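You operate a simulated robot arm through the tools that you are given. There is no shell and no other tool.

You run a simulated robot arm. Do the job below in one go: nothing can be reset, and whatever is moved stays where it is left.

Task
Tip the floor mirror back and polish off the smudge.
Fine: slacken the tilt knob first, tip it to about the end of its swing, tighten the knob after; the cloth goes back on the mantel. Where these are worked on the way, their far stop is far enough and under half their travel is too little: tilt knob. What is to be rubbed or washed off counts as gone when no trace of it is left.

It is judged by the outcome, as a careful person would: the job done as asked, and still so three seconds after it is handed in. It fails if anything else is knocked over, pushed out of place, dropped, spilled or broken. Flat cloth is picked up by pressing the open fingertips on it (5 to 10 N) and closing them slowly along it; thin cloth reads only 2 to 8 mm in the jaws.

Robot
A 6-joint arm with a two-finger parallel gripper, fixed in place. Base frame: the origin is at the foot of the arm, x ahead of it, y to its left, z up. Units: m, degrees, N and s.
With the tool pointing down near the work surface it reaches from about 0.34 to 0.82 m from the base axis. Its first joint turns from -166.0 to 166.0 degrees. Payload 3.91 kg.
The TCP is the grasp point between the finger pads, 0.03 m short of the fingertips. In the tool frame z runs along the fingers and y along their closing line. The gripper opens to 0.11 m. The fingers are 0.02 m wide and 0.01 m thick; the gripper's body (0.048 by 0.112 m) begins 0.055 m behind the TCP.
Orientation is told as [roll, pitch, yaw] about the base's x, y, z axes, in that order, counted from this pose: with the fingers straight down and closing along the base's y, the tool's x points along the base's -x, its y along +y and its z along -z.

Tools
- The arm moves only by the tool servo_tool. Its argument "motion" is a list of rows, each a list of 6 numbers: the shift along the base's x, y, z in m, then the turn, a rotation vector about the base's x, y, z in degrees. In form: [[dx, dy, dz, ax, ay, az], ...]. A call has 1 to 20 rows; each row shifts and turns the commanded pose from where the row before left it. "fingers" is the finger opening in m, from 0 to 0.11, set as the call begins (left out, the last holds). A row lasts 0.2 s, in which the tool goes at most 0.05 m and 8.6 degrees; a call with a longer step from one row to the next is refused whole, and so is a gripper value outside its range. A pose out of reach is approached as far as the arm can. The call stops where the force on the tool passes 80 N (or 10 N more than at its start, if that is more) or the arm is blocked; 0.2 s more then pass. Each finger travels about 0.045 m/s and halts on what it meets, pressing with about 25 N; the grip force reading is that of the motor and also rises with nothing between the fingers. The clock runs only during rows and for 0.2 s after the last one: add rows that do not move to give the fingers time. It gives the time, the measured TCP pose, the force on the tool (base axes), the opening and the grip force at its end, in the units of the frame above (readings bear some noise), with the torque about the TCP (base axes, N m) and any sound that the robot's microphone picked up.
- Cameras (640 x 400 px; columns grow to the right, rows downward): "scene" is fixed at [0.0471, -0.6475, 1.6288]; the picture's right is [0.96, -0.29, 0.00], its down [-0.12, -0.39, -0.91] and it looks along [0.27, 0.87, -0.41] (base axes); focal length 360 px, centre (320, 200). "wrist" rides on the gripper at [0.077, 0.007, -0.114] in the tool frame; the picture's right is [-0.09, 1.00, 0.00], its down [-0.80, -0.07, -0.59] and it looks along [-0.59, -0.05, 0.80] (tool axes); focal length 270 px, centre (320, 200). There is no depth. A picture from a camera that has moved, and an enlarged one, comes with that camera's place and axes in the base frame and with its lens.
- capture(camera): a new picture of that camera. It takes no simulated time.
- raise_lower(by): slides the trunk up (or, below 0, down) by that many m; the arm rides with it, the base frame stays. It gives what a move gives, with no picture.
- close_up(camera, box): a new picture of the part [left, top, right, bottom] of that camera's present view, enlarged. It takes no simulated time.
- hand_in(): hands the job in; it is judged then, once.

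Places have to be worked out from the pictures, the camera data and where the tool is seen. Open the gripper and draw the arm clear of the work before you hand the job in, unless the task says otherwise.

The tools are called after ">>>" as a command line: name --pt "numbers of a row" for each row, then --argument value for the rest, lists and objects as JSON in quotes. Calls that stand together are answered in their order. servo_tool: Moves the arm, as the interface text tells. Its arguments: {"type":"object","properties":{"motion":{"type":"array"},"fingers":{"type":"number"}},"required":["motion"]} The other tools are called the same way: raise_lower (by) slides the trunk up or down; capture (camera) takes a picture; close_up (camera, box) takes an enlarged picture of a part of a camera's view; hand_in () hands the job in.

At the start:

```text
time_s: 0.0
tool_pos: [0.3072, 0.168, 1.4635]
ee_rot: [0.0, 0.0, 0.1]
force: [0.1, 0.1, 0.1]
wrist_torque: [0.01, 0.0, 0.0]
finger_gap: 0.1102
grasp_force: 0.0
trunk travel left (down, up): [-0.55, 0.06]
```

scene: 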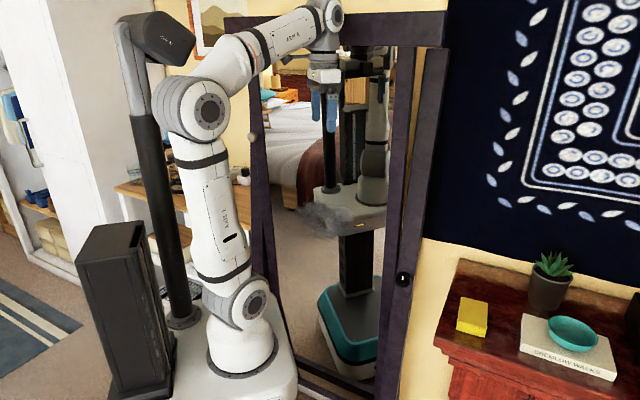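
wrist: 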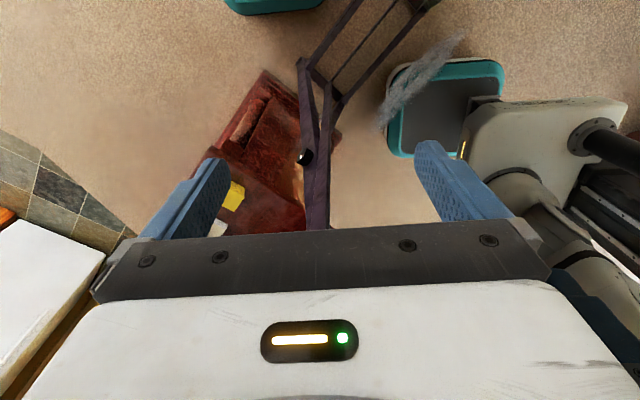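

I'll start by looking closely at the scene: the mirror, its knob, the smudge, and the mantel with the cloth.

>>> close_up --camera "scene" --box '[240, 0, 460, 200]'

>>> close_up --camera "scene" --box '[240, 200, 460, 400]'

>>> close_up --camera "scene" --box '[420, 230, 640, 400]'

>>> close_up --camera "wrist" --box '[120, 0, 520, 250]'

```text
2.00 times, centred on (350, 100) of scene
camera zoom: at [0.0471, -0.6475, 1.6288], right [0.96, -0.29, 0.0], down [-0.12, -0.39, -0.91], along [0.27, 0.87, -0.41], focal length 720 px, centre (260, 400)
```

zoom: 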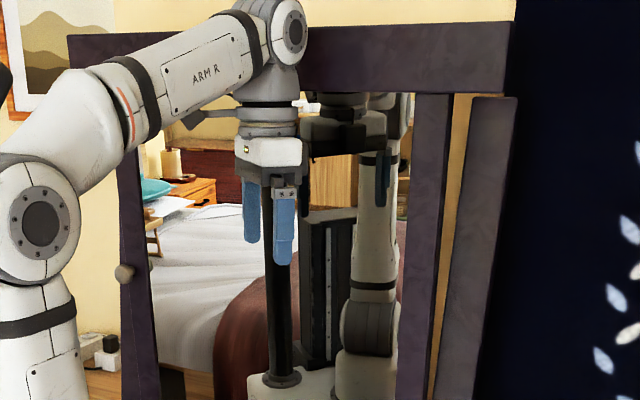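

```text
2.00 times, centred on (350, 300) of scene
camera zoom: at [0.0471, -0.6475, 1.6288], right [0.96, -0.29, 0.0], down [-0.12, -0.39, -0.91], along [0.27, 0.87, -0.41], focal length 720 px, centre (260, 0)
```

zoom: 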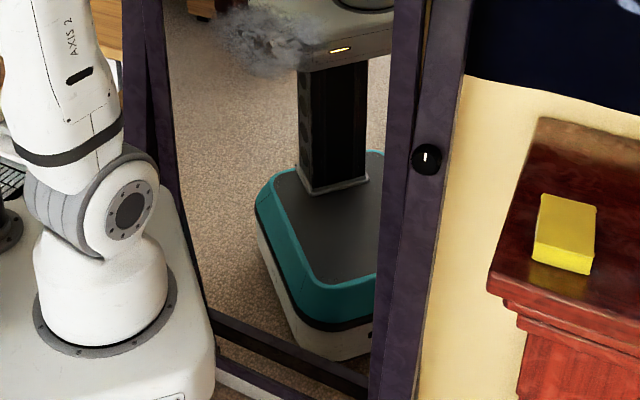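

```text
2.35 times, centred on (530, 315) of scene
camera zoom: at [0.0471, -0.6475, 1.6288], right [0.96, -0.29, 0.0], down [-0.12, -0.39, -0.91], along [0.27, 0.87, -0.41], focal length 847 px, centre (-174, -71)
```

zoom: 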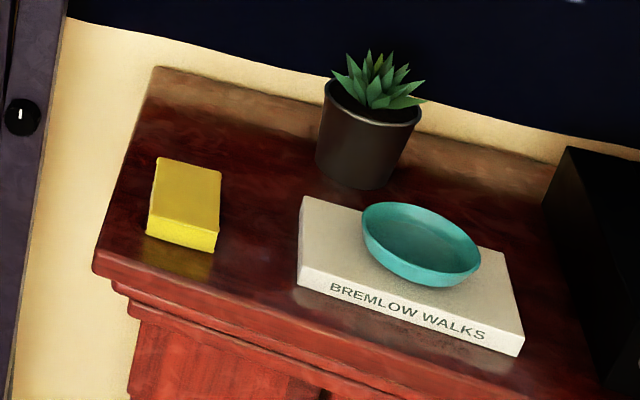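

```text
1.60 times, centred on (320, 125) of wrist
camera zoom: at [0.2306, 0.1759, 1.5781], right [0.09, 1.0, 0.0], down [0.8, -0.07, 0.59], along [0.59, -0.05, -0.8], focal length 432 px, centre (320, 320)
```

zoom: 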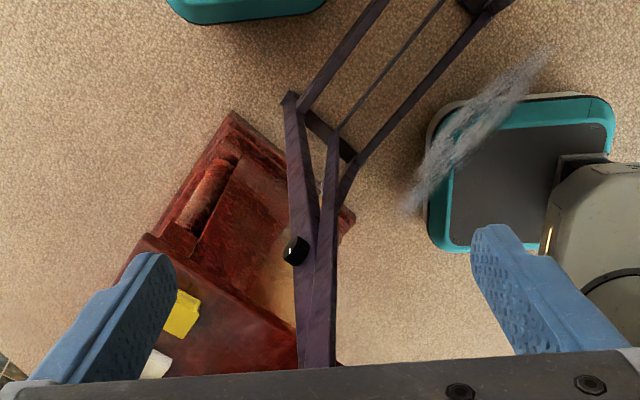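

The mirror seems to stand diagonally (facing roughly (-0.7,-0.7)). I put the knob near (0.54, 0.11, 0.98) on the front of the right post, the smudge near (0.38, 0.36, 1.04), and the yellow cloth near (0.62, -0.09, 0.99). I'll yaw the tool about 43° to face the mirror while backing off from it.

>>> servo_tool --pt "0.005 -0.024 -0.015 0 0 8.6" --pt "0.005 -0.024 -0.015 0 0 8.6" --pt "0.005 -0.024 -0.015 0 0 8.6" --pt "0.005 -0.024 -0.015 0 0 8.6" --pt "0.005 -0.024 -0.015 0 0 8.6"

```text
time_s: 1.2
tool_pos: [0.3332, 0.0496, 1.3894]
ee_rot: [0.1, 0.0, 43.1]
force: [-0.4, -0.2, -0.1]
wrist_torque: [0.0, 0.01, 0.0]
finger_gap: 0.11
grasp_force: 0.1
trunk travel left (down, up): [-0.55, 0.06]
```

Yaw went fine. Now I'll pitch the tool up about 42° toward the mirror so the wrist camera looks level at it.

>>> servo_tool --pt "0.0 -0.005 -0.01 5.8 -6.2 0" --pt "0.0 -0.005 -0.01 5.8 -6.2 0" --pt "0.0 -0.005 -0.01 5.8 -6.2 0" --pt "0.0 -0.005 -0.01 5.8 -6.2 0" --pt "0.0 -0.005 -0.01 5.8 -6.2 0"

>>> capture --camera "wrist"

>>> capture --camera "scene"

```text
time_s: 2.4
tool_pos: [0.3326, 0.0247, 1.3393]
ee_rot: [0.0, -42.7, 43.1]
force: [0.5, 0.8, -0.1]
wrist_torque: [-0.01, 0.02, 0.02]
finger_gap: 0.1101
grasp_force: 0.1
trunk travel left (down, up): [-0.55, 0.06]
```

```text
taken
camera wrist: at [0.2301, -0.0619, 1.3714], right [-0.63, 0.77, 0.06], down [0.18, 0.08, 0.98], along [0.75, 0.63, -0.19], focal length 270 px, centre (320, 200)
```

wrist: 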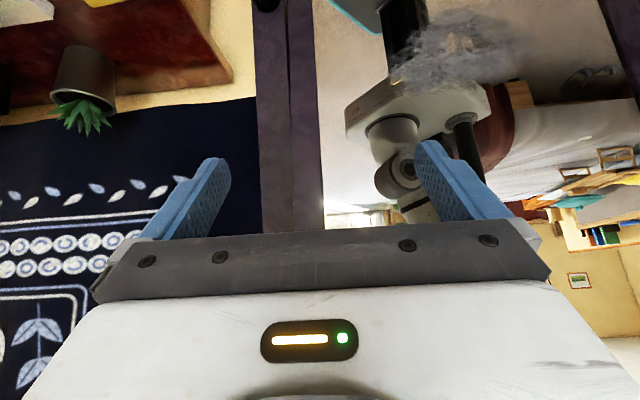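

```text
taken
```

scene: 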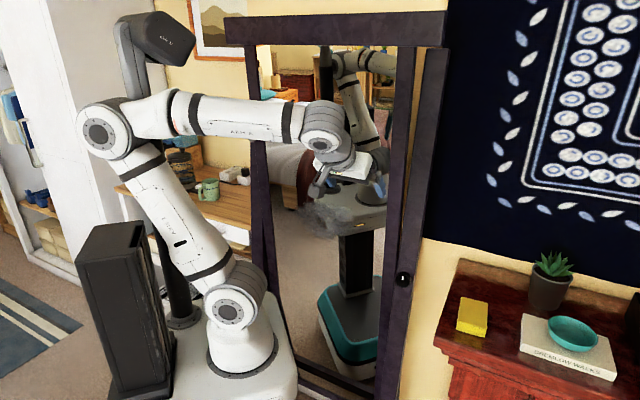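

The wrist camera works (upside-down picture), and the smudge and mirror are in view. I'll lower the trunk by 0.2 m so the arm sits at a better height for horizontal work on the knob, then look again.

>>> raise_lower --by -0.2

>>> capture --camera "wrist"

>>> capture --camera "scene"

```text
time_s: 4.6
tool_pos: [0.3488, 0.0186, 1.1197]
ee_rot: [5.4, -40.4, 39.4]
force: [-0.6, 0.4, -0.1]
wrist_torque: [0.01, 0.0, 0.02]
finger_gap: 0.1099
grasp_force: 0.0
trunk travel left (down, up): [-0.35, 0.26]
```

```text
taken
camera wrist: at [0.2476, -0.0694, 1.1562], right [-0.62, 0.77, 0.13], down [0.26, 0.05, 0.96], along [0.74, 0.64, -0.23], focal length 270 px, centre (320, 200)
```

wrist: 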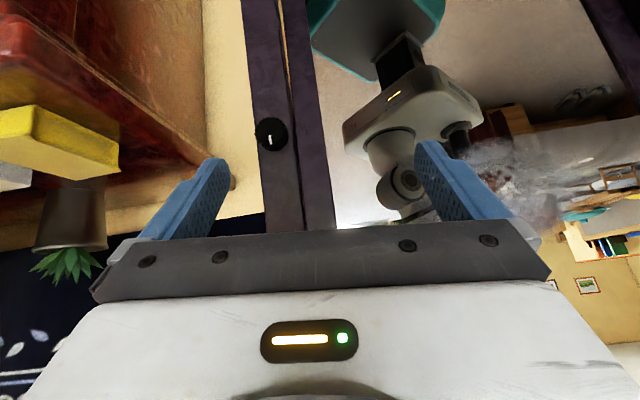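

```text
taken
```

scene: 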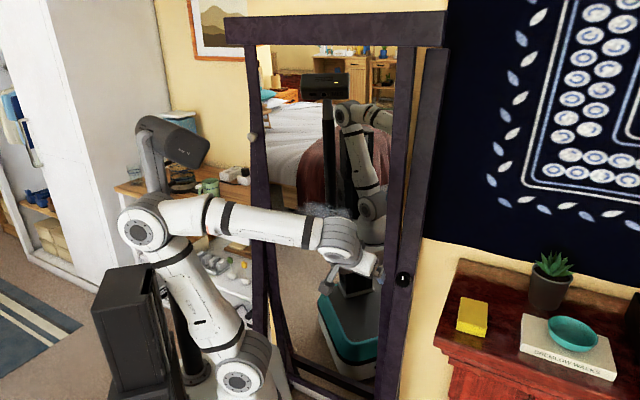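

The knob is clearly seen in the wrist view at (271,134). Triangulating gives about (0.538, 0.110, 0.98). I'll zoom in on the knob and the mirror from both cameras.

>>> close_up --camera "wrist" --box '[200, 70, 360, 220]'

>>> close_up --camera "scene" --box '[360, 240, 460, 310]'

>>> close_up --camera "scene" --box '[210, 0, 460, 160]'

>>> close_up --camera "wrist" --box '[380, 80, 640, 280]'

```text
2.67 times, centred on (280, 145) of wrist
camera zoom: at [0.2476, -0.0694, 1.1562], right [-0.62, 0.77, 0.13], down [0.26, 0.05, 0.96], along [0.74, 0.64, -0.23], focal length 721 px, centre (427, 347)
```

zoom: 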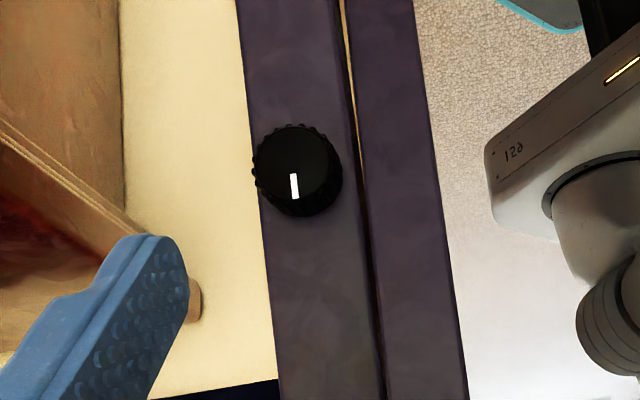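

```text
5.71 times, centred on (410, 275) of scene
camera zoom: at [0.0471, -0.6475, 1.6288], right [0.96, -0.29, 0.0], down [-0.12, -0.39, -0.91], along [0.27, 0.87, -0.41], focal length 2057 px, centre (-194, -229)
```

zoom: 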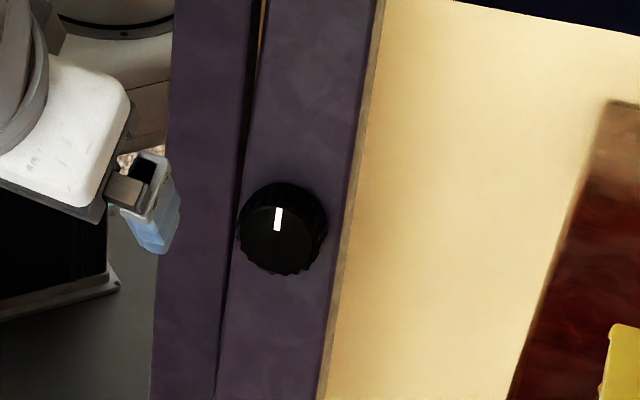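

```text
2.50 times, centred on (335, 80) of scene
camera zoom: at [0.0471, -0.6475, 1.6288], right [0.96, -0.29, 0.0], down [-0.12, -0.39, -0.91], along [0.27, 0.87, -0.41], focal length 900 px, centre (282, 500)
```

zoom: 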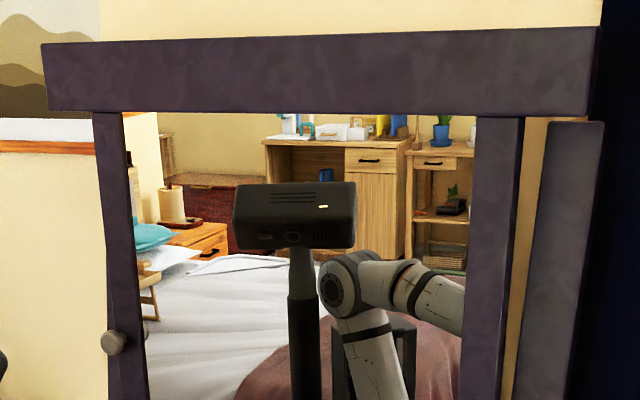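

```text
2.00 times, centred on (510, 180) of wrist
camera zoom: at [0.2476, -0.0694, 1.1562], right [-0.62, 0.77, 0.13], down [0.26, 0.05, 0.96], along [0.74, 0.64, -0.23], focal length 541 px, centre (-60, 240)
```

zoom: 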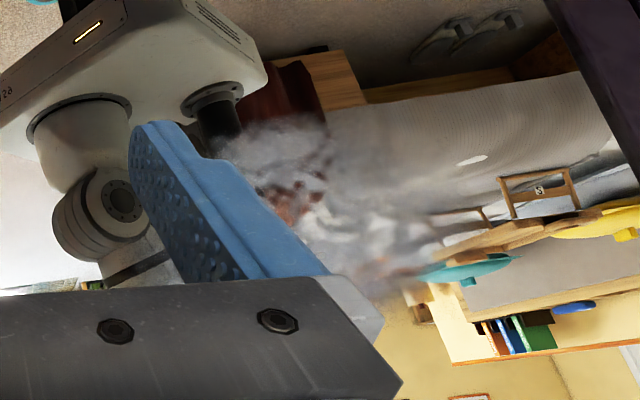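

The knob is a ribbed black disc (~4.5 cm) on the front of the right post, its white mark pointing up. The trunk slide left the tool slightly skewed, so I'll hold still for a moment and re-read the pose before going on.

>>> servo_tool --pt "0 0 0 0 0 0" --pt "0 0 0 0 0 0"

```text
time_s: 5.4
tool_pos: [0.3487, 0.0164, 1.116]
ee_rot: [5.8, -40.3, 39.0]
force: [-0.2, 1.0, 1.2]
wrist_torque: [0.0, 0.01, 0.0]
finger_gap: 0.1102
grasp_force: 0.2
trunk travel left (down, up): [-0.35, 0.26]
stopped in row 2: the arm was blocked; the commanded pose is now the measured one
```

The arm reports being blocked with no force on the tool, so a link (likely the elbow) is touching something behind. I'll zoom in there to see.

>>> close_up --camera "scene" --box '[60, 100, 320, 400]'

>>> close_up --camera "scene" --box '[280, 60, 420, 300]'

```text
1.33 times, centred on (190, 250) of scene
camera zoom: at [0.0471, -0.6475, 1.6288], right [0.96, -0.29, 0.0], down [-0.12, -0.39, -0.91], along [0.27, 0.87, -0.41], focal length 480 px, centre (493, 133)
```

zoom: 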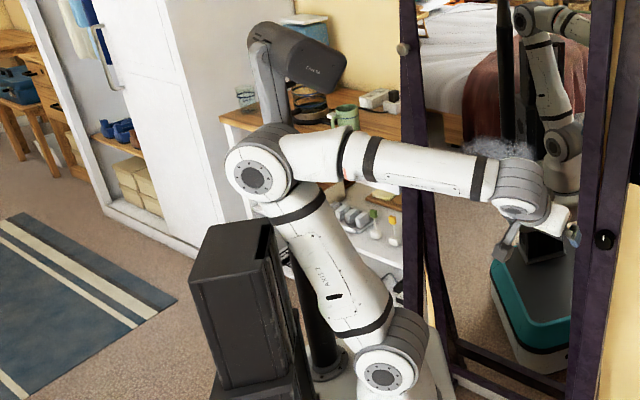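

```text
1.67 times, centred on (350, 180) of scene
camera zoom: at [0.0471, -0.6475, 1.6288], right [0.96, -0.29, 0.0], down [-0.12, -0.39, -0.91], along [0.27, 0.87, -0.41], focal length 600 px, centre (270, 233)
```

zoom: 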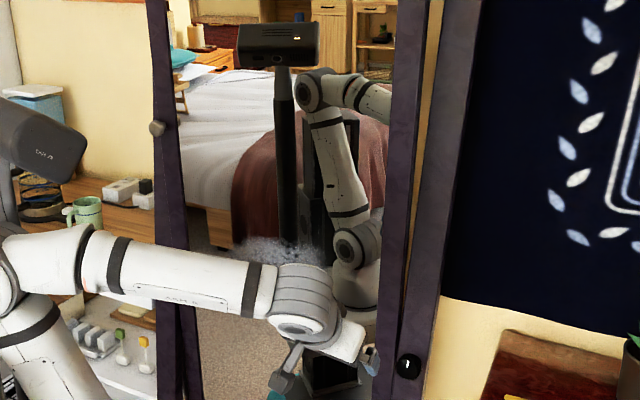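

The upper arm is leaning back onto the black column's top, which rises relative to the arm as the trunk lowers. I'll undo that by raising the trunk back up 0.2 m and work with the trunk high instead.

>>> raise_lower --by 0.2

>>> capture --camera "scene"

```text
time_s: 7.5
tool_pos: [0.3495, 0.0194, 1.3192]
ee_rot: [5.5, -40.3, 39.4]
force: [0.1, 0.5, -0.7]
wrist_torque: [0.03, 0.0, -0.04]
finger_gap: 0.1101
grasp_force: 0.1
trunk travel left (down, up): [-0.55, 0.06]
```

```text
taken
```

scene: 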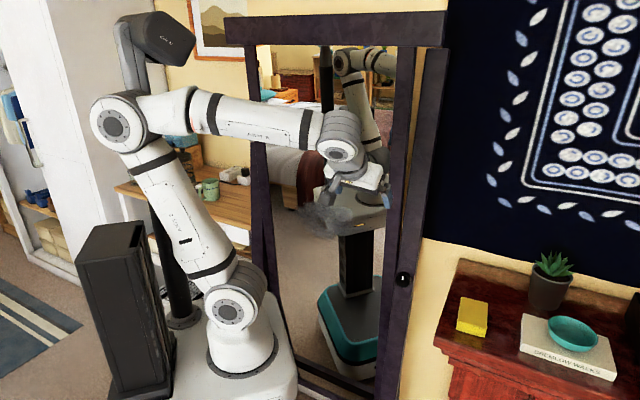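

The arm is free again. I'll remove the skew, set the yaw to 45°, then pitch to horizontal while moving out in front of the post at z≈1.12.

>>> servo_tool --pt "0.01 0 0 -3.24 -2.66 -3.56" --pt "0.015 0 0 0 0 5.6" --pt "0.01 -0.002 -0.033 5.857 -5.857 0" --pt "0.01 -0.002 -0.033 5.857 -5.857 0" --pt "0.01 -0.003 -0.033 5.857 -5.857 0" --pt "0.01 -0.003 -0.033 5.857 -5.857 0"

>>> capture --camera "wrist"

>>> capture --camera "scene"

```text
time_s: 8.9
tool_pos: [0.4273, 0.0005, 1.1934]
ee_rot: [0.8, -73.6, 44.1]
force: [0.1, 0.0, -0.9]
wrist_torque: [0.02, 0.0, 0.02]
finger_gap: 0.11
grasp_force: 0.1
out of reach, approached as far as the arm can: row 6
trunk travel left (down, up): [-0.55, 0.06]
```

```text
taken
camera wrist: at [0.3291, -0.0879, 1.1519], right [-0.69, 0.72, 0.09], down [-0.19, -0.3, 0.94], along [0.7, 0.62, 0.34], focal length 270 px, centre (320, 200)
```

wrist: 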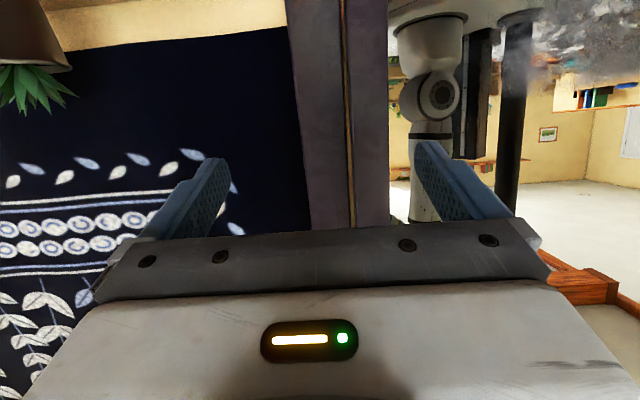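

```text
taken
```

scene: 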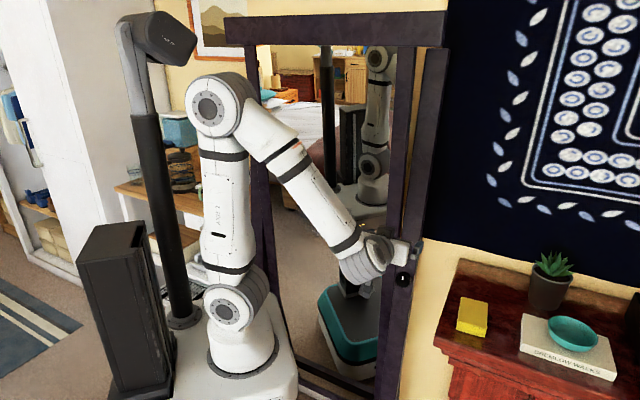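

The wrist is too close to the shoulder here (elbow fold limit), so horizontal work needs the wrist farther out. I'll raise the trunk the last 0.06 m, then move out and down toward the knob while finishing the pitch.

>>> raise_lower --by 0.06

>>> servo_tool --pt "0.007 0.0066 -0.045 0 0 0" --pt "0.007 0.0066 -0.045 0 0 0" --pt "0.007 0.0066 -0.045 1.93 -1.93 0" --pt "0.007 0.0066 -0.045 1.93 -1.93 0" --pt "0.007 0.0066 -0.045 1.93 -1.93 0" --pt "0.007 0.0066 -0.03 1.93 -1.93 0"

>>> capture --camera "wrist"

>>> capture --camera "scene"

```text
time_s: 9.9
tool_pos: [0.4256, 0.0008, 1.2556]
ee_rot: [0.2, -73.6, 44.9]
force: [-0.4, -0.1, -0.3]
wrist_torque: [0.0, -0.01, 0.03]
finger_gap: 0.1102
grasp_force: 0.1
trunk travel left (down, up): [-0.61, 0.0]
```

```text
time_s: 11.3
tool_pos: [0.5477, -0.001, 1.0822]
ee_rot: [5.1, -84.2, 40.1]
force: [0.5, 0.0, -0.5]
wrist_torque: [-0.02, 0.0, 0.04]
finger_gap: 0.11
grasp_force: 0.1
out of reach, approached as far as the arm can: row 1, 2, 4, 5, 6
trunk travel left (down, up): [-0.61, 0.0]
```

```text
taken
camera wrist: at [0.4576, -0.081, 1.0169], right [-0.7, 0.71, 0.1], down [-0.3, -0.42, 0.86], along [0.65, 0.57, 0.51], focal length 270 px, centre (320, 200)
```

wrist: 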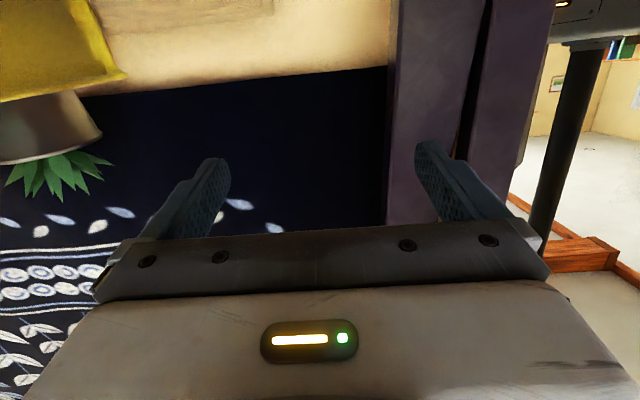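

```text
taken
```

scene: 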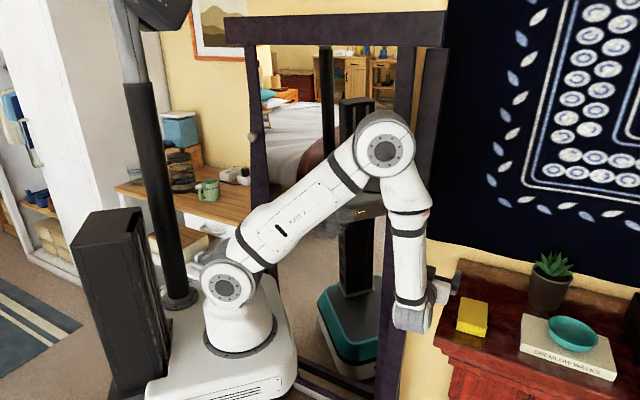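

At this trunk height the elbow hits its fold limit (shoulder–wrist distance ≥ about 0.42 m), so I'd rather have the trunk low and reach up/forward. I'll lift the tool well clear of the mantel first, then lower the trunk in stages.

>>> servo_tool --pt "0 0 0.04 0 0 0" --pt "0 0 0.045 0 0 0" --pt "-0.003 -0.003 0.045 0 0 0" --pt "-0.003 -0.003 0.045 0 0 0" --pt "-0.003 -0.003 0.045 0 0 0" --pt "-0.003 -0.003 0.04 0 0 0"

```text
time_s: 12.7
tool_pos: [0.5389, -0.0155, 1.3456]
ee_rot: [0.3, -84.4, 44.7]
force: [0.3, 0.8, -0.4]
wrist_torque: [0.0, 0.0, -0.02]
finger_gap: 0.1101
grasp_force: 0.1
trunk travel left (down, up): [-0.61, 0.0]
```

Clear and well-tracked now at z=1.346. I'll lower the trunk by 0.2, which keeps the tool around z≈1.15, above the mantel.

>>> raise_lower --by -0.2

>>> servo_tool --pt "-0.005 -0.003 0.04 0 0 0" --pt "-0.005 -0.003 0.045 0 0 0" --pt "-0.005 -0.003 0.045 0 0 0" --pt "-0.005 -0.003 0.045 0 0 0" --pt "-0.005 -0.003 0.025 0 0 0"

>>> capture --camera "scene"

```text
time_s: 14.9
tool_pos: [0.5401, -0.0145, 1.1453]
ee_rot: [0.4, -84.4, 44.6]
force: [-0.8, -0.5, -0.3]
wrist_torque: [0.01, -0.02, 0.01]
finger_gap: 0.1101
grasp_force: 0.1
trunk travel left (down, up): [-0.41, 0.2]
```

```text
time_s: 16.1
tool_pos: [0.5146, -0.0286, 1.3464]
ee_rot: [0.2, -84.4, 44.7]
force: [0.5, -0.7, 0.7]
wrist_torque: [-0.01, 0.01, 0.01]
finger_gap: 0.1101
grasp_force: 0.0
trunk travel left (down, up): [-0.41, 0.2]
```

```text
taken
```

scene: 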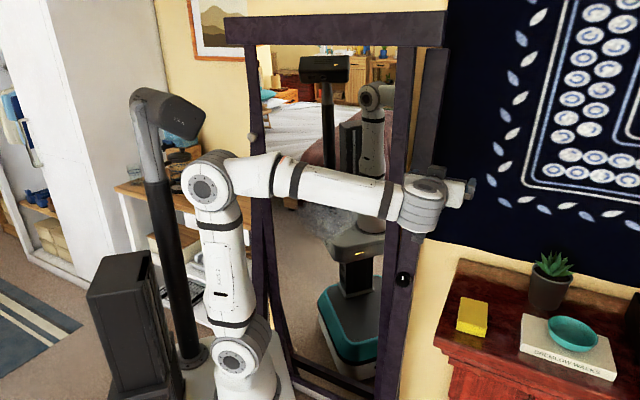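

Arm is comfortable (upper arm near vertical). Lower another 0.2 m.

>>> raise_lower --by -0.2

>>> capture --camera "wrist"

>>> capture --camera "scene"

```text
time_s: 18.3
tool_pos: [0.5146, -0.0293, 1.1464]
ee_rot: [0.3, -84.5, 44.5]
force: [0.1, 0.2, 0.3]
wrist_torque: [0.0, 0.0, 0.05]
finger_gap: 0.1099
grasp_force: 0.2
trunk travel left (down, up): [-0.21, 0.4]
```

```text
taken
camera wrist: at [0.4241, -0.1099, 1.0797], right [-0.7, 0.71, 0.09], down [-0.31, -0.41, 0.85], along [0.64, 0.57, 0.51], focal length 270 px, centre (320, 200)
```

wrist: 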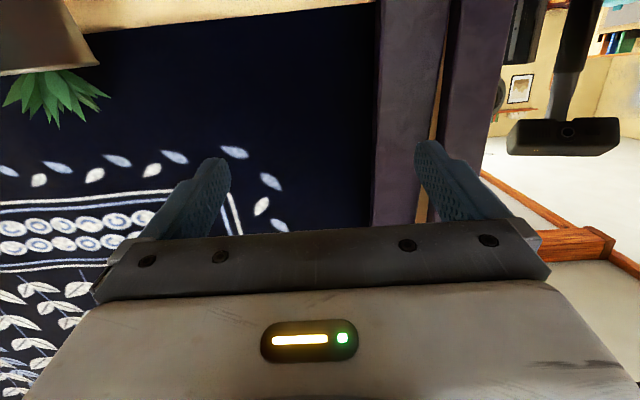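

```text
taken
```

scene: 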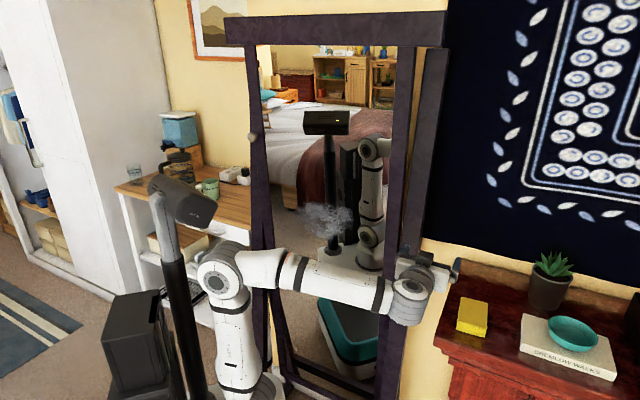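

The mirror and smudge are fully visible now. I'll shift the tool sideways in front of the post (keeping height), level it to horizontal, then lower the trunk again.

>>> servo_tool --pt "-0.013 0.0155 0 0 0 0.4" --pt "-0.013 0.0155 0 1.3 -1.3 0" --pt "-0.013 0.0155 0 1.3 -1.3 0" --pt "-0.013 0.0155 0 1.3 -1.3 0"

>>> raise_lower --by -0.15

>>> capture --camera "wrist"

>>> capture --camera "scene"

```text
time_s: 19.3
tool_pos: [0.4633, 0.0348, 1.1475]
ee_rot: [3.6, -90.0, 41.8]
force: [-0.5, -0.6, -0.2]
wrist_torque: [0.01, -0.02, 0.04]
finger_gap: 0.11
grasp_force: 0.0
trunk travel left (down, up): [-0.21, 0.4]
```

```text
time_s: 21.0
tool_pos: [0.4624, 0.0346, 0.9965]
ee_rot: [-1.7, -90.0, 47.2]
force: [0.4, 0.7, 0.7]
wrist_torque: [0.04, 0.02, 0.03]
finger_gap: 0.11
grasp_force: 0.1
trunk travel left (down, up): [-0.06, 0.55]
```

```text
taken
camera wrist: at [0.3774, -0.0425, 0.9195], right [-0.71, 0.7, 0.09], down [-0.37, -0.47, 0.8], along [0.6, 0.54, 0.59], focal length 270 px, centre (320, 200)
```

wrist: 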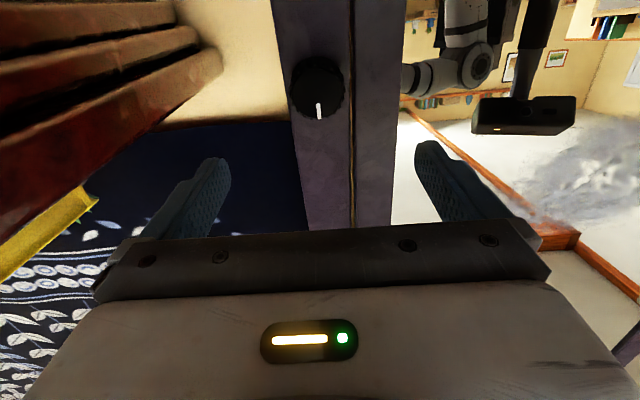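

```text
taken
```

scene: 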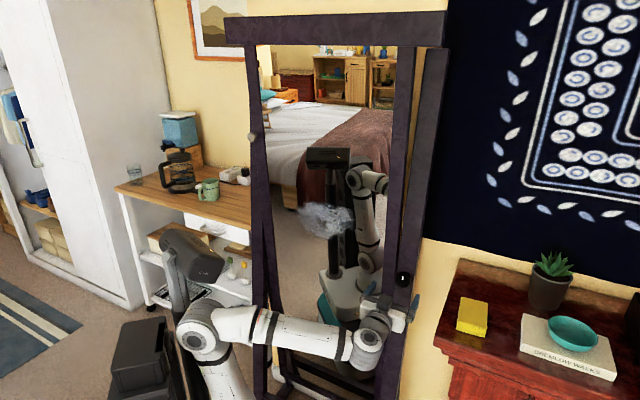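

The tool is now horizontal in front of the knob; the knob appears at wrist pixel (317,90), consistent with (0.538, 0.110, 0.976). I'll zoom in on it and on the smudge.

>>> close_up --camera "wrist" --box '[260, 40, 380, 140]'

>>> close_up --camera "scene" --box '[360, 255, 440, 305]'

>>> close_up --camera "scene" --box '[235, 110, 435, 310]'

```text
4.00 times, centred on (320, 90) of wrist
camera zoom: at [0.3774, -0.0425, 0.9195], right [-0.71, 0.7, 0.09], down [-0.37, -0.47, 0.8], along [0.6, 0.54, 0.59], focal length 1081 px, centre (320, 640)
```

zoom: 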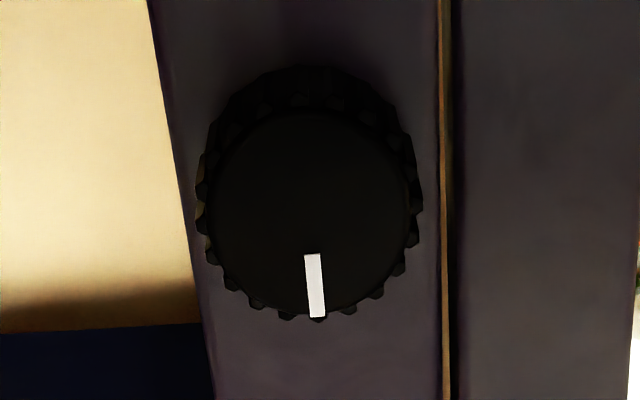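

```text
8.00 times, centred on (400, 280) of scene
camera zoom: at [0.0471, -0.6475, 1.6288], right [0.96, -0.29, 0.0], down [-0.12, -0.39, -0.91], along [0.27, 0.87, -0.41], focal length 2880 px, centre (-320, -440)
```

zoom: 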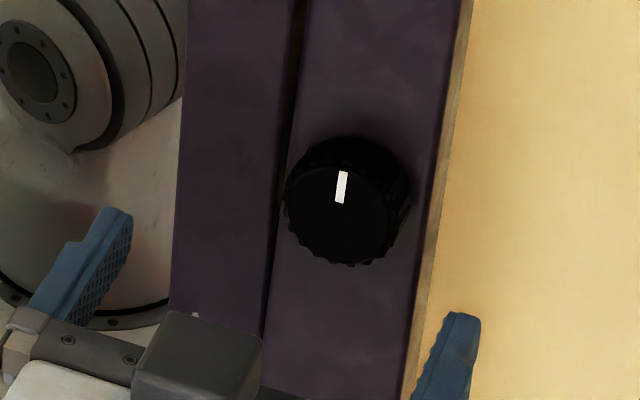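

```text
2.00 times, centred on (335, 210) of scene
camera zoom: at [0.0471, -0.6475, 1.6288], right [0.96, -0.29, 0.0], down [-0.12, -0.39, -0.91], along [0.27, 0.87, -0.41], focal length 720 px, centre (290, 180)
```

zoom: 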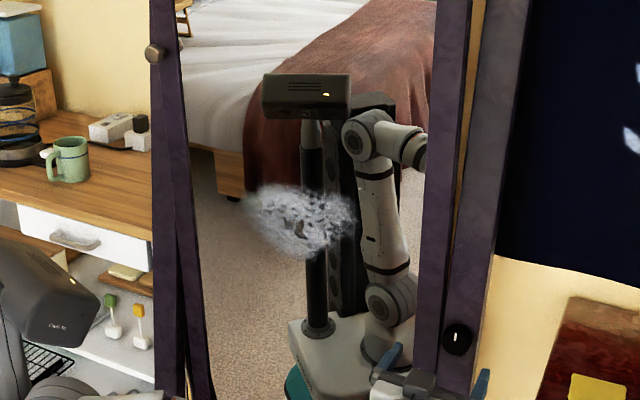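

Refined knob face centre is (0.536, 0.109, 0.976), about 44 mm across and protruding ~1.5–2 cm. I'll narrow the fingers to 70 mm, drop 21 mm and advance so the fingertips overlap the knob by about 1 cm.

>>> servo_tool --pt "0 0 -0.021 0 0 0" --pt "0 0 0 0 0 0" --pt "0.015 0.015 0 0 0 0" --pt "0.015 0.015 0 0 0 0" --pt "0.015 0.015 0 0 0 0" --pt "0.008 0.008 0 0 0 0" --pt "0.005 0.005 0 0 0 0" --fingers 0.07

>>> capture --camera "wrist"

>>> close_up --camera "scene" --box '[360, 255, 440, 305]'

```text
time_s: 22.6
tool_pos: [0.5207, 0.0909, 0.977]
ee_rot: [35.8, -90.0, 9.8]
force: [-0.1, 0.2, -1.1]
wrist_torque: [-0.01, -0.02, -0.02]
finger_gap: 0.07
grasp_force: 0.1
trunk travel left (down, up): [-0.06, 0.55]
```

```text
taken
camera wrist: at [0.4354, 0.0143, 0.8992], right [-0.71, 0.7, 0.09], down [-0.37, -0.47, 0.8], along [0.6, 0.54, 0.59], focal length 270 px, centre (320, 200)
```

wrist: 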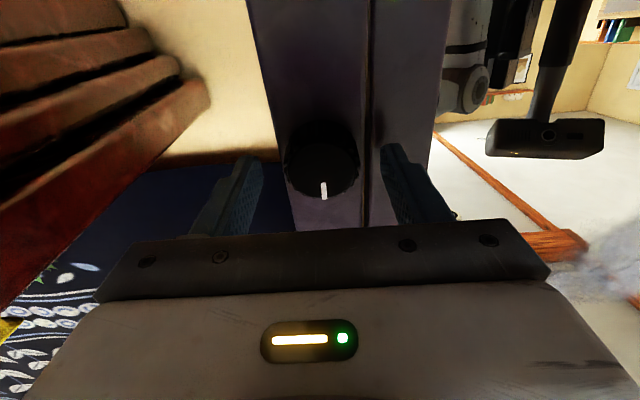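

```text
8.00 times, centred on (400, 280) of scene
camera zoom: at [0.0471, -0.6475, 1.6288], right [0.96, -0.29, 0.0], down [-0.12, -0.39, -0.91], along [0.27, 0.87, -0.41], focal length 2880 px, centre (-320, -440)
```

zoom: 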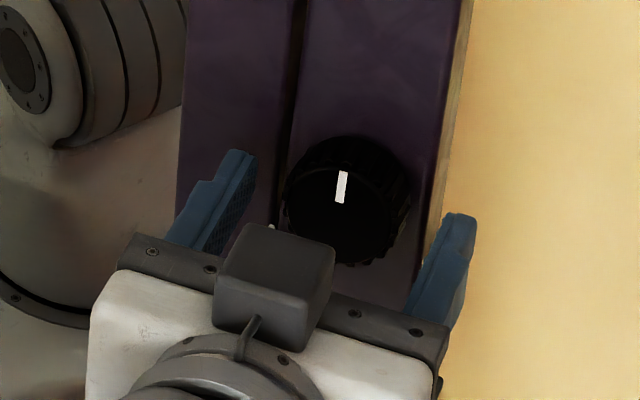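

Fingers straddle the knob with good alignment (tips about 7 mm past its face). I'll advance 5 mm more and close on the knob.

>>> servo_tool --pt "0.0035 0.0035 0 0 0 0" --pt "0 0 0 0 0 0"

>>> servo_tool --pt "0 0 0 0 0 0" --pt "0 0 0 0 0 0" --pt "0 0 0 0 0 0" --pt "0 0 0 0 0 0" --pt "0 0 0 0 0 0" --fingers 0.02

>>> capture --camera "wrist"

```text
time_s: 23.2
tool_pos: [0.5248, 0.0937, 0.9763]
ee_rot: [-2.0, -90.0, 47.4]
force: [-0.3, 0.0, -0.1]
wrist_torque: [0.0, 0.02, 0.0]
finger_gap: 0.0702
grasp_force: 0.0
trunk travel left (down, up): [-0.06, 0.55]
```

```text
time_s: 24.4
tool_pos: [0.5236, 0.0958, 0.9753]
ee_rot: [-33.3, -89.9, 78.9]
force: [-8.8, 6.8, -4.0]
wrist_torque: [0.18, -0.15, 0.57]
finger_gap: 0.0408
grasp_force: 44.6
trunk travel left (down, up): [-0.06, 0.55]
```

```text
taken
camera wrist: at [0.4385, 0.0185, 0.8987], right [-0.71, 0.7, 0.09], down [-0.37, -0.47, 0.8], along [0.6, 0.54, 0.59], focal length 270 px, centre (320, 200)
```

wrist: 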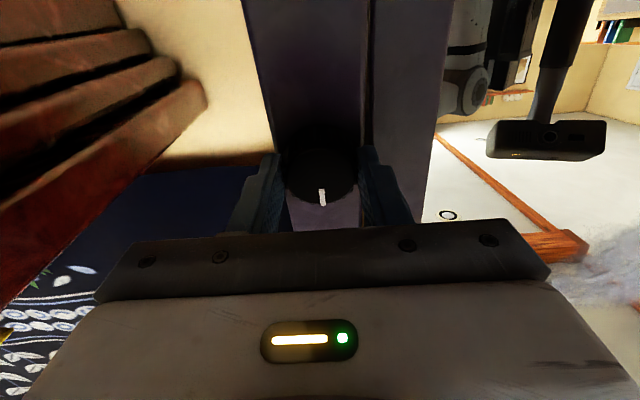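

The knob is gripped at 41 mm with a slight sideways load, so I'll shift about 2 mm to centre on it and then begin turning counter-clockwise (as seen from the front) in a small trial of 24°.

>>> servo_tool --pt "-0.0012 0.0012 0 0 0 0" --pt "0 0 0 -5.66 -5.66 0" --pt "0 0 0 -5.66 -5.66 0" --pt "0 0 0 -5.66 -5.66 0"

>>> capture --camera "wrist"

>>> close_up --camera "scene" --box '[360, 255, 440, 305]'

```text
time_s: 25.4
tool_pos: [0.5223, 0.095, 0.9755]
ee_rot: [-89.6, -65.9, 135.0]
force: [1.7, -6.5, 2.2]
wrist_torque: [0.76, -0.68, 0.48]
finger_gap: 0.0411
grasp_force: 44.8
trunk travel left (down, up): [-0.06, 0.55]
```

```text
taken
camera wrist: at [0.4602, -0.0036, 0.9028], right [-0.67, 0.66, -0.33], down [-0.6, -0.24, 0.76], along [0.43, 0.71, 0.56], focal length 270 px, centre (320, 200)
```

wrist: 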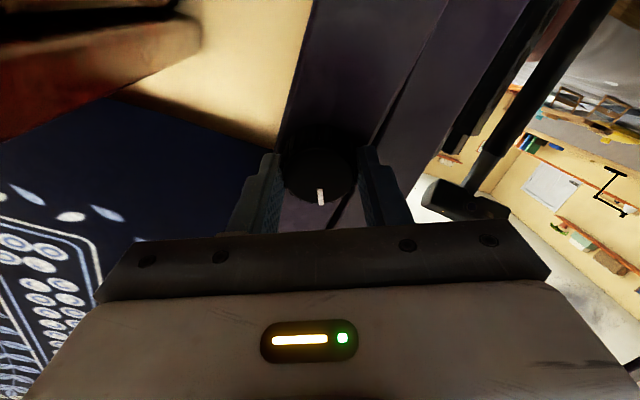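

```text
8.00 times, centred on (400, 280) of scene
camera zoom: at [0.0471, -0.6475, 1.6288], right [0.96, -0.29, 0.0], down [-0.12, -0.39, -0.91], along [0.27, 0.87, -0.41], focal length 2880 px, centre (-320, -440)
```

zoom: 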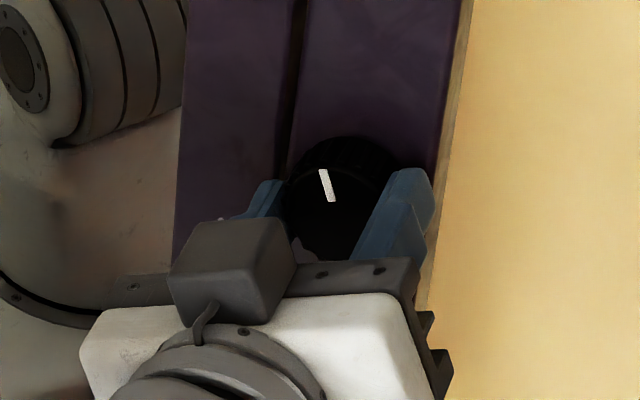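

The knob is turning with the gripper at low torque. I'll continue counter-clockwise another ~60° and check.

>>> servo_tool --pt "0 0 0 -5.66 -5.66 0" --pt "0 0 0 -5.66 -5.66 0" --pt "0 0 0 -5.66 -5.66 0" --pt "0 0 0 -5.66 -5.66 0" --pt "0 0 0 -5.66 -5.66 0" --pt "0 0 0 -5.66 -5.66 0" --pt "0 0 0 -5.66 -5.66 0"

>>> capture --camera "wrist"

>>> capture --camera "scene"

>>> close_up --camera "scene" --box '[360, 255, 440, 305]'

```text
time_s: 26.8
tool_pos: [0.5215, 0.0985, 0.9781]
ee_rot: [-86.6, -20.8, 134.8]
force: [-2.6, 5.9, -15.0]
wrist_torque: [-0.15, 0.28, 0.46]
finger_gap: 0.0407
grasp_force: 20.6
out of reach, approached as far as the arm can: row 6, 7
trunk travel left (down, up): [-0.06, 0.55]
stopped in row 7: the force on the tool passed its limit at 98 N (the readings are from after the stop); the commanded pose is now the measured one
```

```text
taken
camera wrist: at [0.49, -0.0338, 0.9504], right [-0.35, 0.27, -0.9], down [-0.92, 0.09, 0.38], along [0.18, 0.96, 0.21], focal length 270 px, centre (320, 200)
```

wrist: 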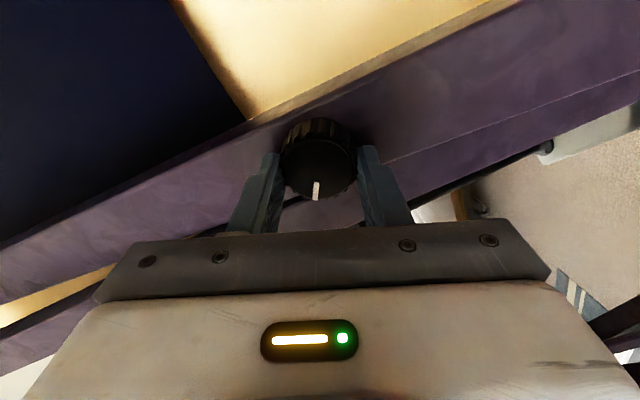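

```text
taken
```

scene: 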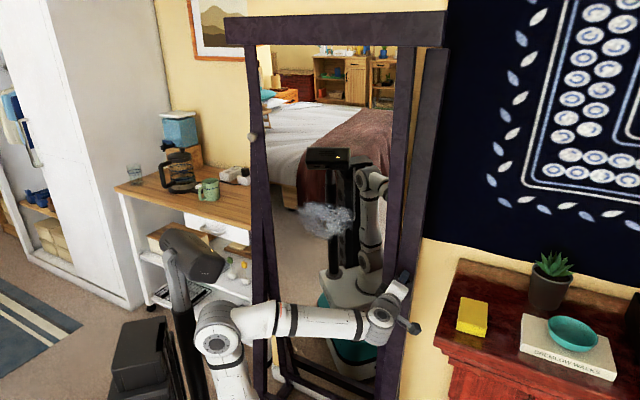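

```text
8.00 times, centred on (400, 280) of scene
camera zoom: at [0.0471, -0.6475, 1.6288], right [0.96, -0.29, 0.0], down [-0.12, -0.39, -0.91], along [0.27, 0.87, -0.41], focal length 2880 px, centre (-320, -440)
```

zoom: 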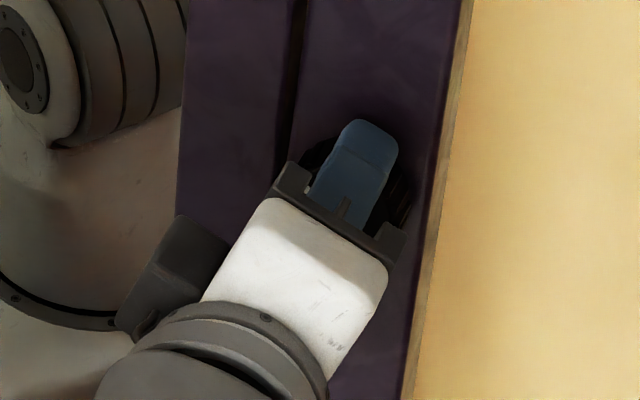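

The first stroke turned the knob about 69° until my last joint ran out of travel (not the knob's stop). I'll release, back off 4 cm, and rotate the hand clockwise for another stroke.

>>> servo_tool --pt "0 0 0 0 0 0" --pt "0 0 0 0 0 0" --pt "0 0 0 0 0 0" --pt "0 0 0 0 0 0" --fingers 0.075

>>> servo_tool --pt "-0.01 -0.01 0 0 0 0" --pt "-0.01 -0.01 0 0 0 0" --pt "-0.012 -0.012 0 0 0 0"

>>> capture --camera "wrist"

>>> close_up --camera "scene" --box '[360, 255, 440, 305]'

```text
time_s: 27.8
tool_pos: [0.5202, 0.0968, 0.9814]
ee_rot: [-87.0, -20.6, 134.8]
force: [-0.2, 0.4, 0.0]
wrist_torque: [0.02, 0.0, -0.02]
finger_gap: 0.0749
grasp_force: 0.1
trunk travel left (down, up): [-0.06, 0.55]
```

```text
time_s: 28.6
tool_pos: [0.4882, 0.0654, 0.9802]
ee_rot: [-87.0, -20.5, 134.9]
force: [0.3, -0.2, -0.6]
wrist_torque: [0.03, -0.05, 0.01]
finger_gap: 0.075
grasp_force: 0.1
trunk travel left (down, up): [-0.06, 0.55]
```

```text
taken
camera wrist: at [0.4568, -0.0663, 0.9524], right [-0.34, 0.27, -0.9], down [-0.92, 0.09, 0.38], along [0.18, 0.96, 0.22], focal length 270 px, centre (320, 200)
```

wrist: 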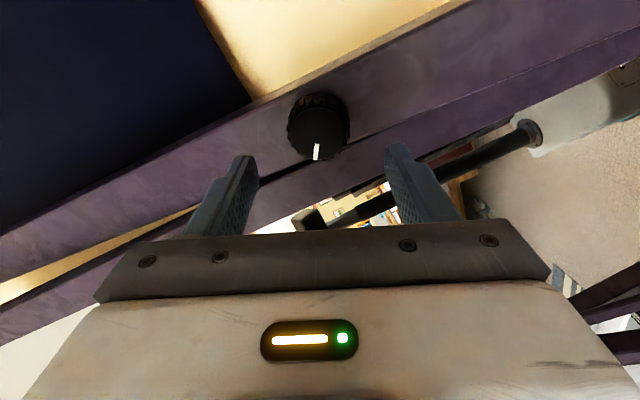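

```text
8.00 times, centred on (400, 280) of scene
camera zoom: at [0.0471, -0.6475, 1.6288], right [0.96, -0.29, 0.0], down [-0.12, -0.39, -0.91], along [0.27, 0.87, -0.41], focal length 2880 px, centre (-320, -440)
```

zoom: 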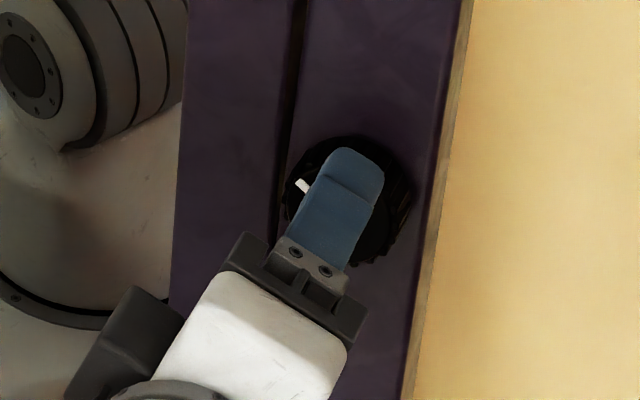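

The mark now points left, ~68° CCW from its start. I'll straighten the tool, re-centre on the knob axis, and rotate the hand 139° clockwise in free air ready for a second stroke.

>>> servo_tool --pt "0.0022 -0.0022 -0.0047 1.98 -1.98 -0.97" --pt "0 0 0 5.8 5.8 0" --pt "0 0 0 5.8 5.8 0" --pt "0 0 0 5.8 5.8 0" --pt "0 0 0 5.8 5.8 0" --pt "0 0 0 5.8 5.8 0" --pt "0 0 0 5.8 5.8 0" --pt "0 0 0 5.8 5.8 0" --pt "0 0 0 5.8 5.8 0" --pt "0 0 0 5.8 5.8 0" --pt "0 0 0 5.8 5.8 0" --pt "0 0 0 5.8 5.8 0" --pt "0 0 0 5.8 5.8 0" --pt "0 0 0 5.8 5.8 0" --pt "0 0 0 5.8 5.8 0" --pt "0 0 0 5.8 5.8 0" --pt "0 0 0 5.8 5.8 0" --pt "0 0 0 5.8 5.8 0"

>>> capture --camera "wrist"

>>> close_up --camera "scene" --box '[360, 255, 440, 305]'

```text
time_s: 32.4
tool_pos: [0.4879, 0.0621, 0.9889]
ee_rot: [89.9, -19.7, -44.8]
force: [-0.3, -0.3, -0.5]
wrist_torque: [0.01, 0.0, -0.03]
finger_gap: 0.0749
grasp_force: 0.0
out of reach, approached as far as the arm can: row 1
trunk travel left (down, up): [-0.06, 0.55]
```

```text
taken
camera wrist: at [0.3538, 0.0337, 0.9686], right [-0.18, 0.18, 0.97], down [0.13, -0.97, 0.21], along [0.97, 0.16, 0.15], focal length 270 px, centre (320, 200)
```

wrist: 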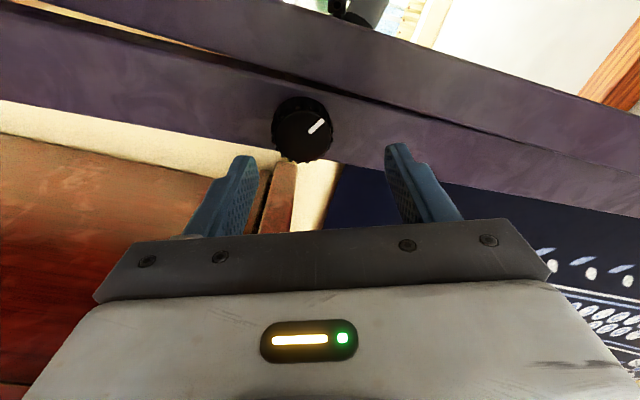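

```text
8.00 times, centred on (400, 280) of scene
camera zoom: at [0.0471, -0.6475, 1.6288], right [0.96, -0.29, 0.0], down [-0.12, -0.39, -0.91], along [0.27, 0.87, -0.41], focal length 2880 px, centre (-320, -440)
```

zoom: 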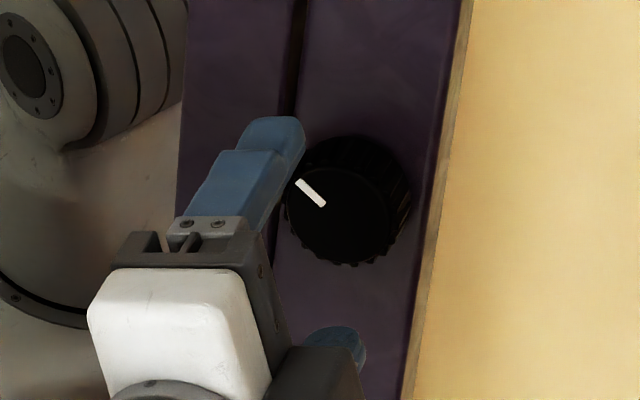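

The hand is rotated; the knob mark reads ~57° CCW from its start. TCP ended 13 mm too high, so I'll correct the height, then advance onto the knob and grip again.

>>> servo_tool --pt "0.0007 -0.0007 -0.0134 0 0 0" --pt "0 0 0 0 0 0"

>>> servo_tool --pt "0.01 0.01 0 0 0 0" --pt "0.01 0.01 0 0 0 0" --pt "0.01 0.01 0 0 0 0" --pt "0.004 0.004 0 0 0 0" --pt "0 0 0 0 0 0"

>>> capture --camera "wrist"

>>> close_up --camera "scene" --box '[360, 255, 440, 305]'

```text
time_s: 33.0
tool_pos: [0.4881, 0.0603, 0.9768]
ee_rot: [89.9, -19.8, -44.9]
force: [0.1, 0.1, -0.3]
wrist_torque: [0.0, 0.04, 0.0]
finger_gap: 0.0751
grasp_force: 0.0
trunk travel left (down, up): [-0.06, 0.55]
```

```text
time_s: 34.2
tool_pos: [0.5226, 0.0959, 0.9753]
ee_rot: [89.8, -20.0, -44.9]
force: [-0.5, -0.8, 0.8]
wrist_torque: [0.01, 0.02, -0.05]
finger_gap: 0.0748
grasp_force: 0.1
trunk travel left (down, up): [-0.06, 0.55]
```

```text
taken
camera wrist: at [0.3885, 0.0666, 0.9548], right [-0.18, 0.18, 0.97], down [0.13, -0.97, 0.21], along [0.97, 0.16, 0.15], focal length 270 px, centre (320, 200)
```

wrist: 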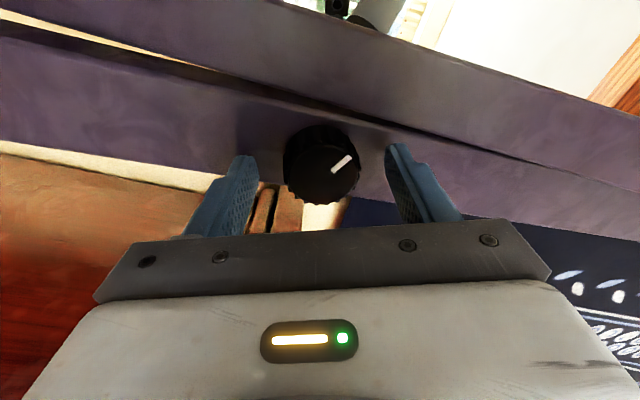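

```text
8.00 times, centred on (400, 280) of scene
camera zoom: at [0.0471, -0.6475, 1.6288], right [0.96, -0.29, 0.0], down [-0.12, -0.39, -0.91], along [0.27, 0.87, -0.41], focal length 2880 px, centre (-320, -440)
```

zoom: 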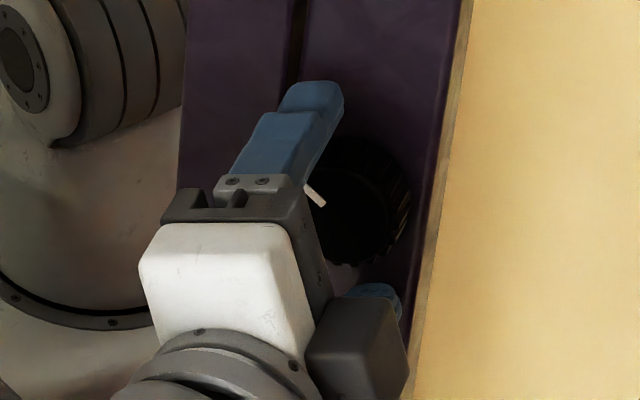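

Well centred. Closing on the knob, then turning CCW ~48° as the first part of this stroke.

>>> servo_tool --pt "0 0 0 0 0 0" --pt "0 0 0 0 0 0" --pt "0 0 0 0 0 0" --pt "0 0 0 0 0 0" --pt "0 0 0 0 0 0" --fingers 0.02

>>> servo_tool --pt "0 0 0 -5.66 -5.66 0" --pt "0 0 0 -5.66 -5.66 0" --pt "0 0 0 -5.66 -5.66 0" --pt "0 0 0 -5.66 -5.66 0" --pt "0 0 0 -5.66 -5.66 0" --pt "0 0 0 -5.66 -5.66 0"

>>> capture --camera "wrist"

```text
time_s: 35.4
tool_pos: [0.5221, 0.0945, 0.9756]
ee_rot: [89.9, -20.0, -44.9]
force: [0.4, 1.0, 2.5]
wrist_torque: [-0.59, 0.59, -0.09]
finger_gap: 0.0418
grasp_force: 45.0
trunk travel left (down, up): [-0.06, 0.55]
```

```text
time_s: 36.8
tool_pos: [0.5231, 0.0953, 0.9747]
ee_rot: [89.6, -68.1, -44.5]
force: [-5.2, -5.7, -2.7]
wrist_torque: [-0.42, 0.51, 0.6]
finger_gap: 0.0409
grasp_force: 45.3
trunk travel left (down, up): [-0.06, 0.55]
```

```text
taken
camera wrist: at [0.4164, 0.0382, 0.9055], right [-0.63, 0.63, 0.45], down [-0.16, -0.68, 0.72], along [0.76, 0.38, 0.53], focal length 270 px, centre (320, 200)
```

wrist: 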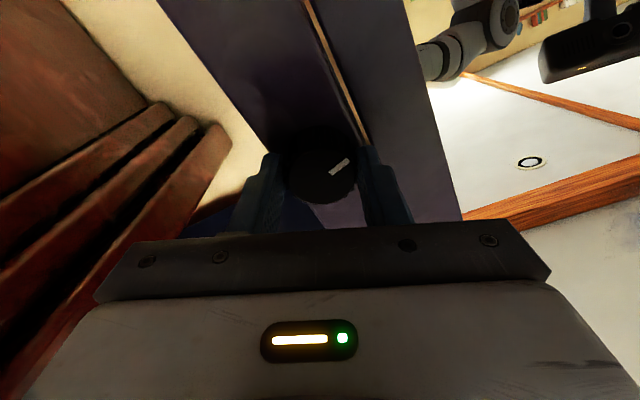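

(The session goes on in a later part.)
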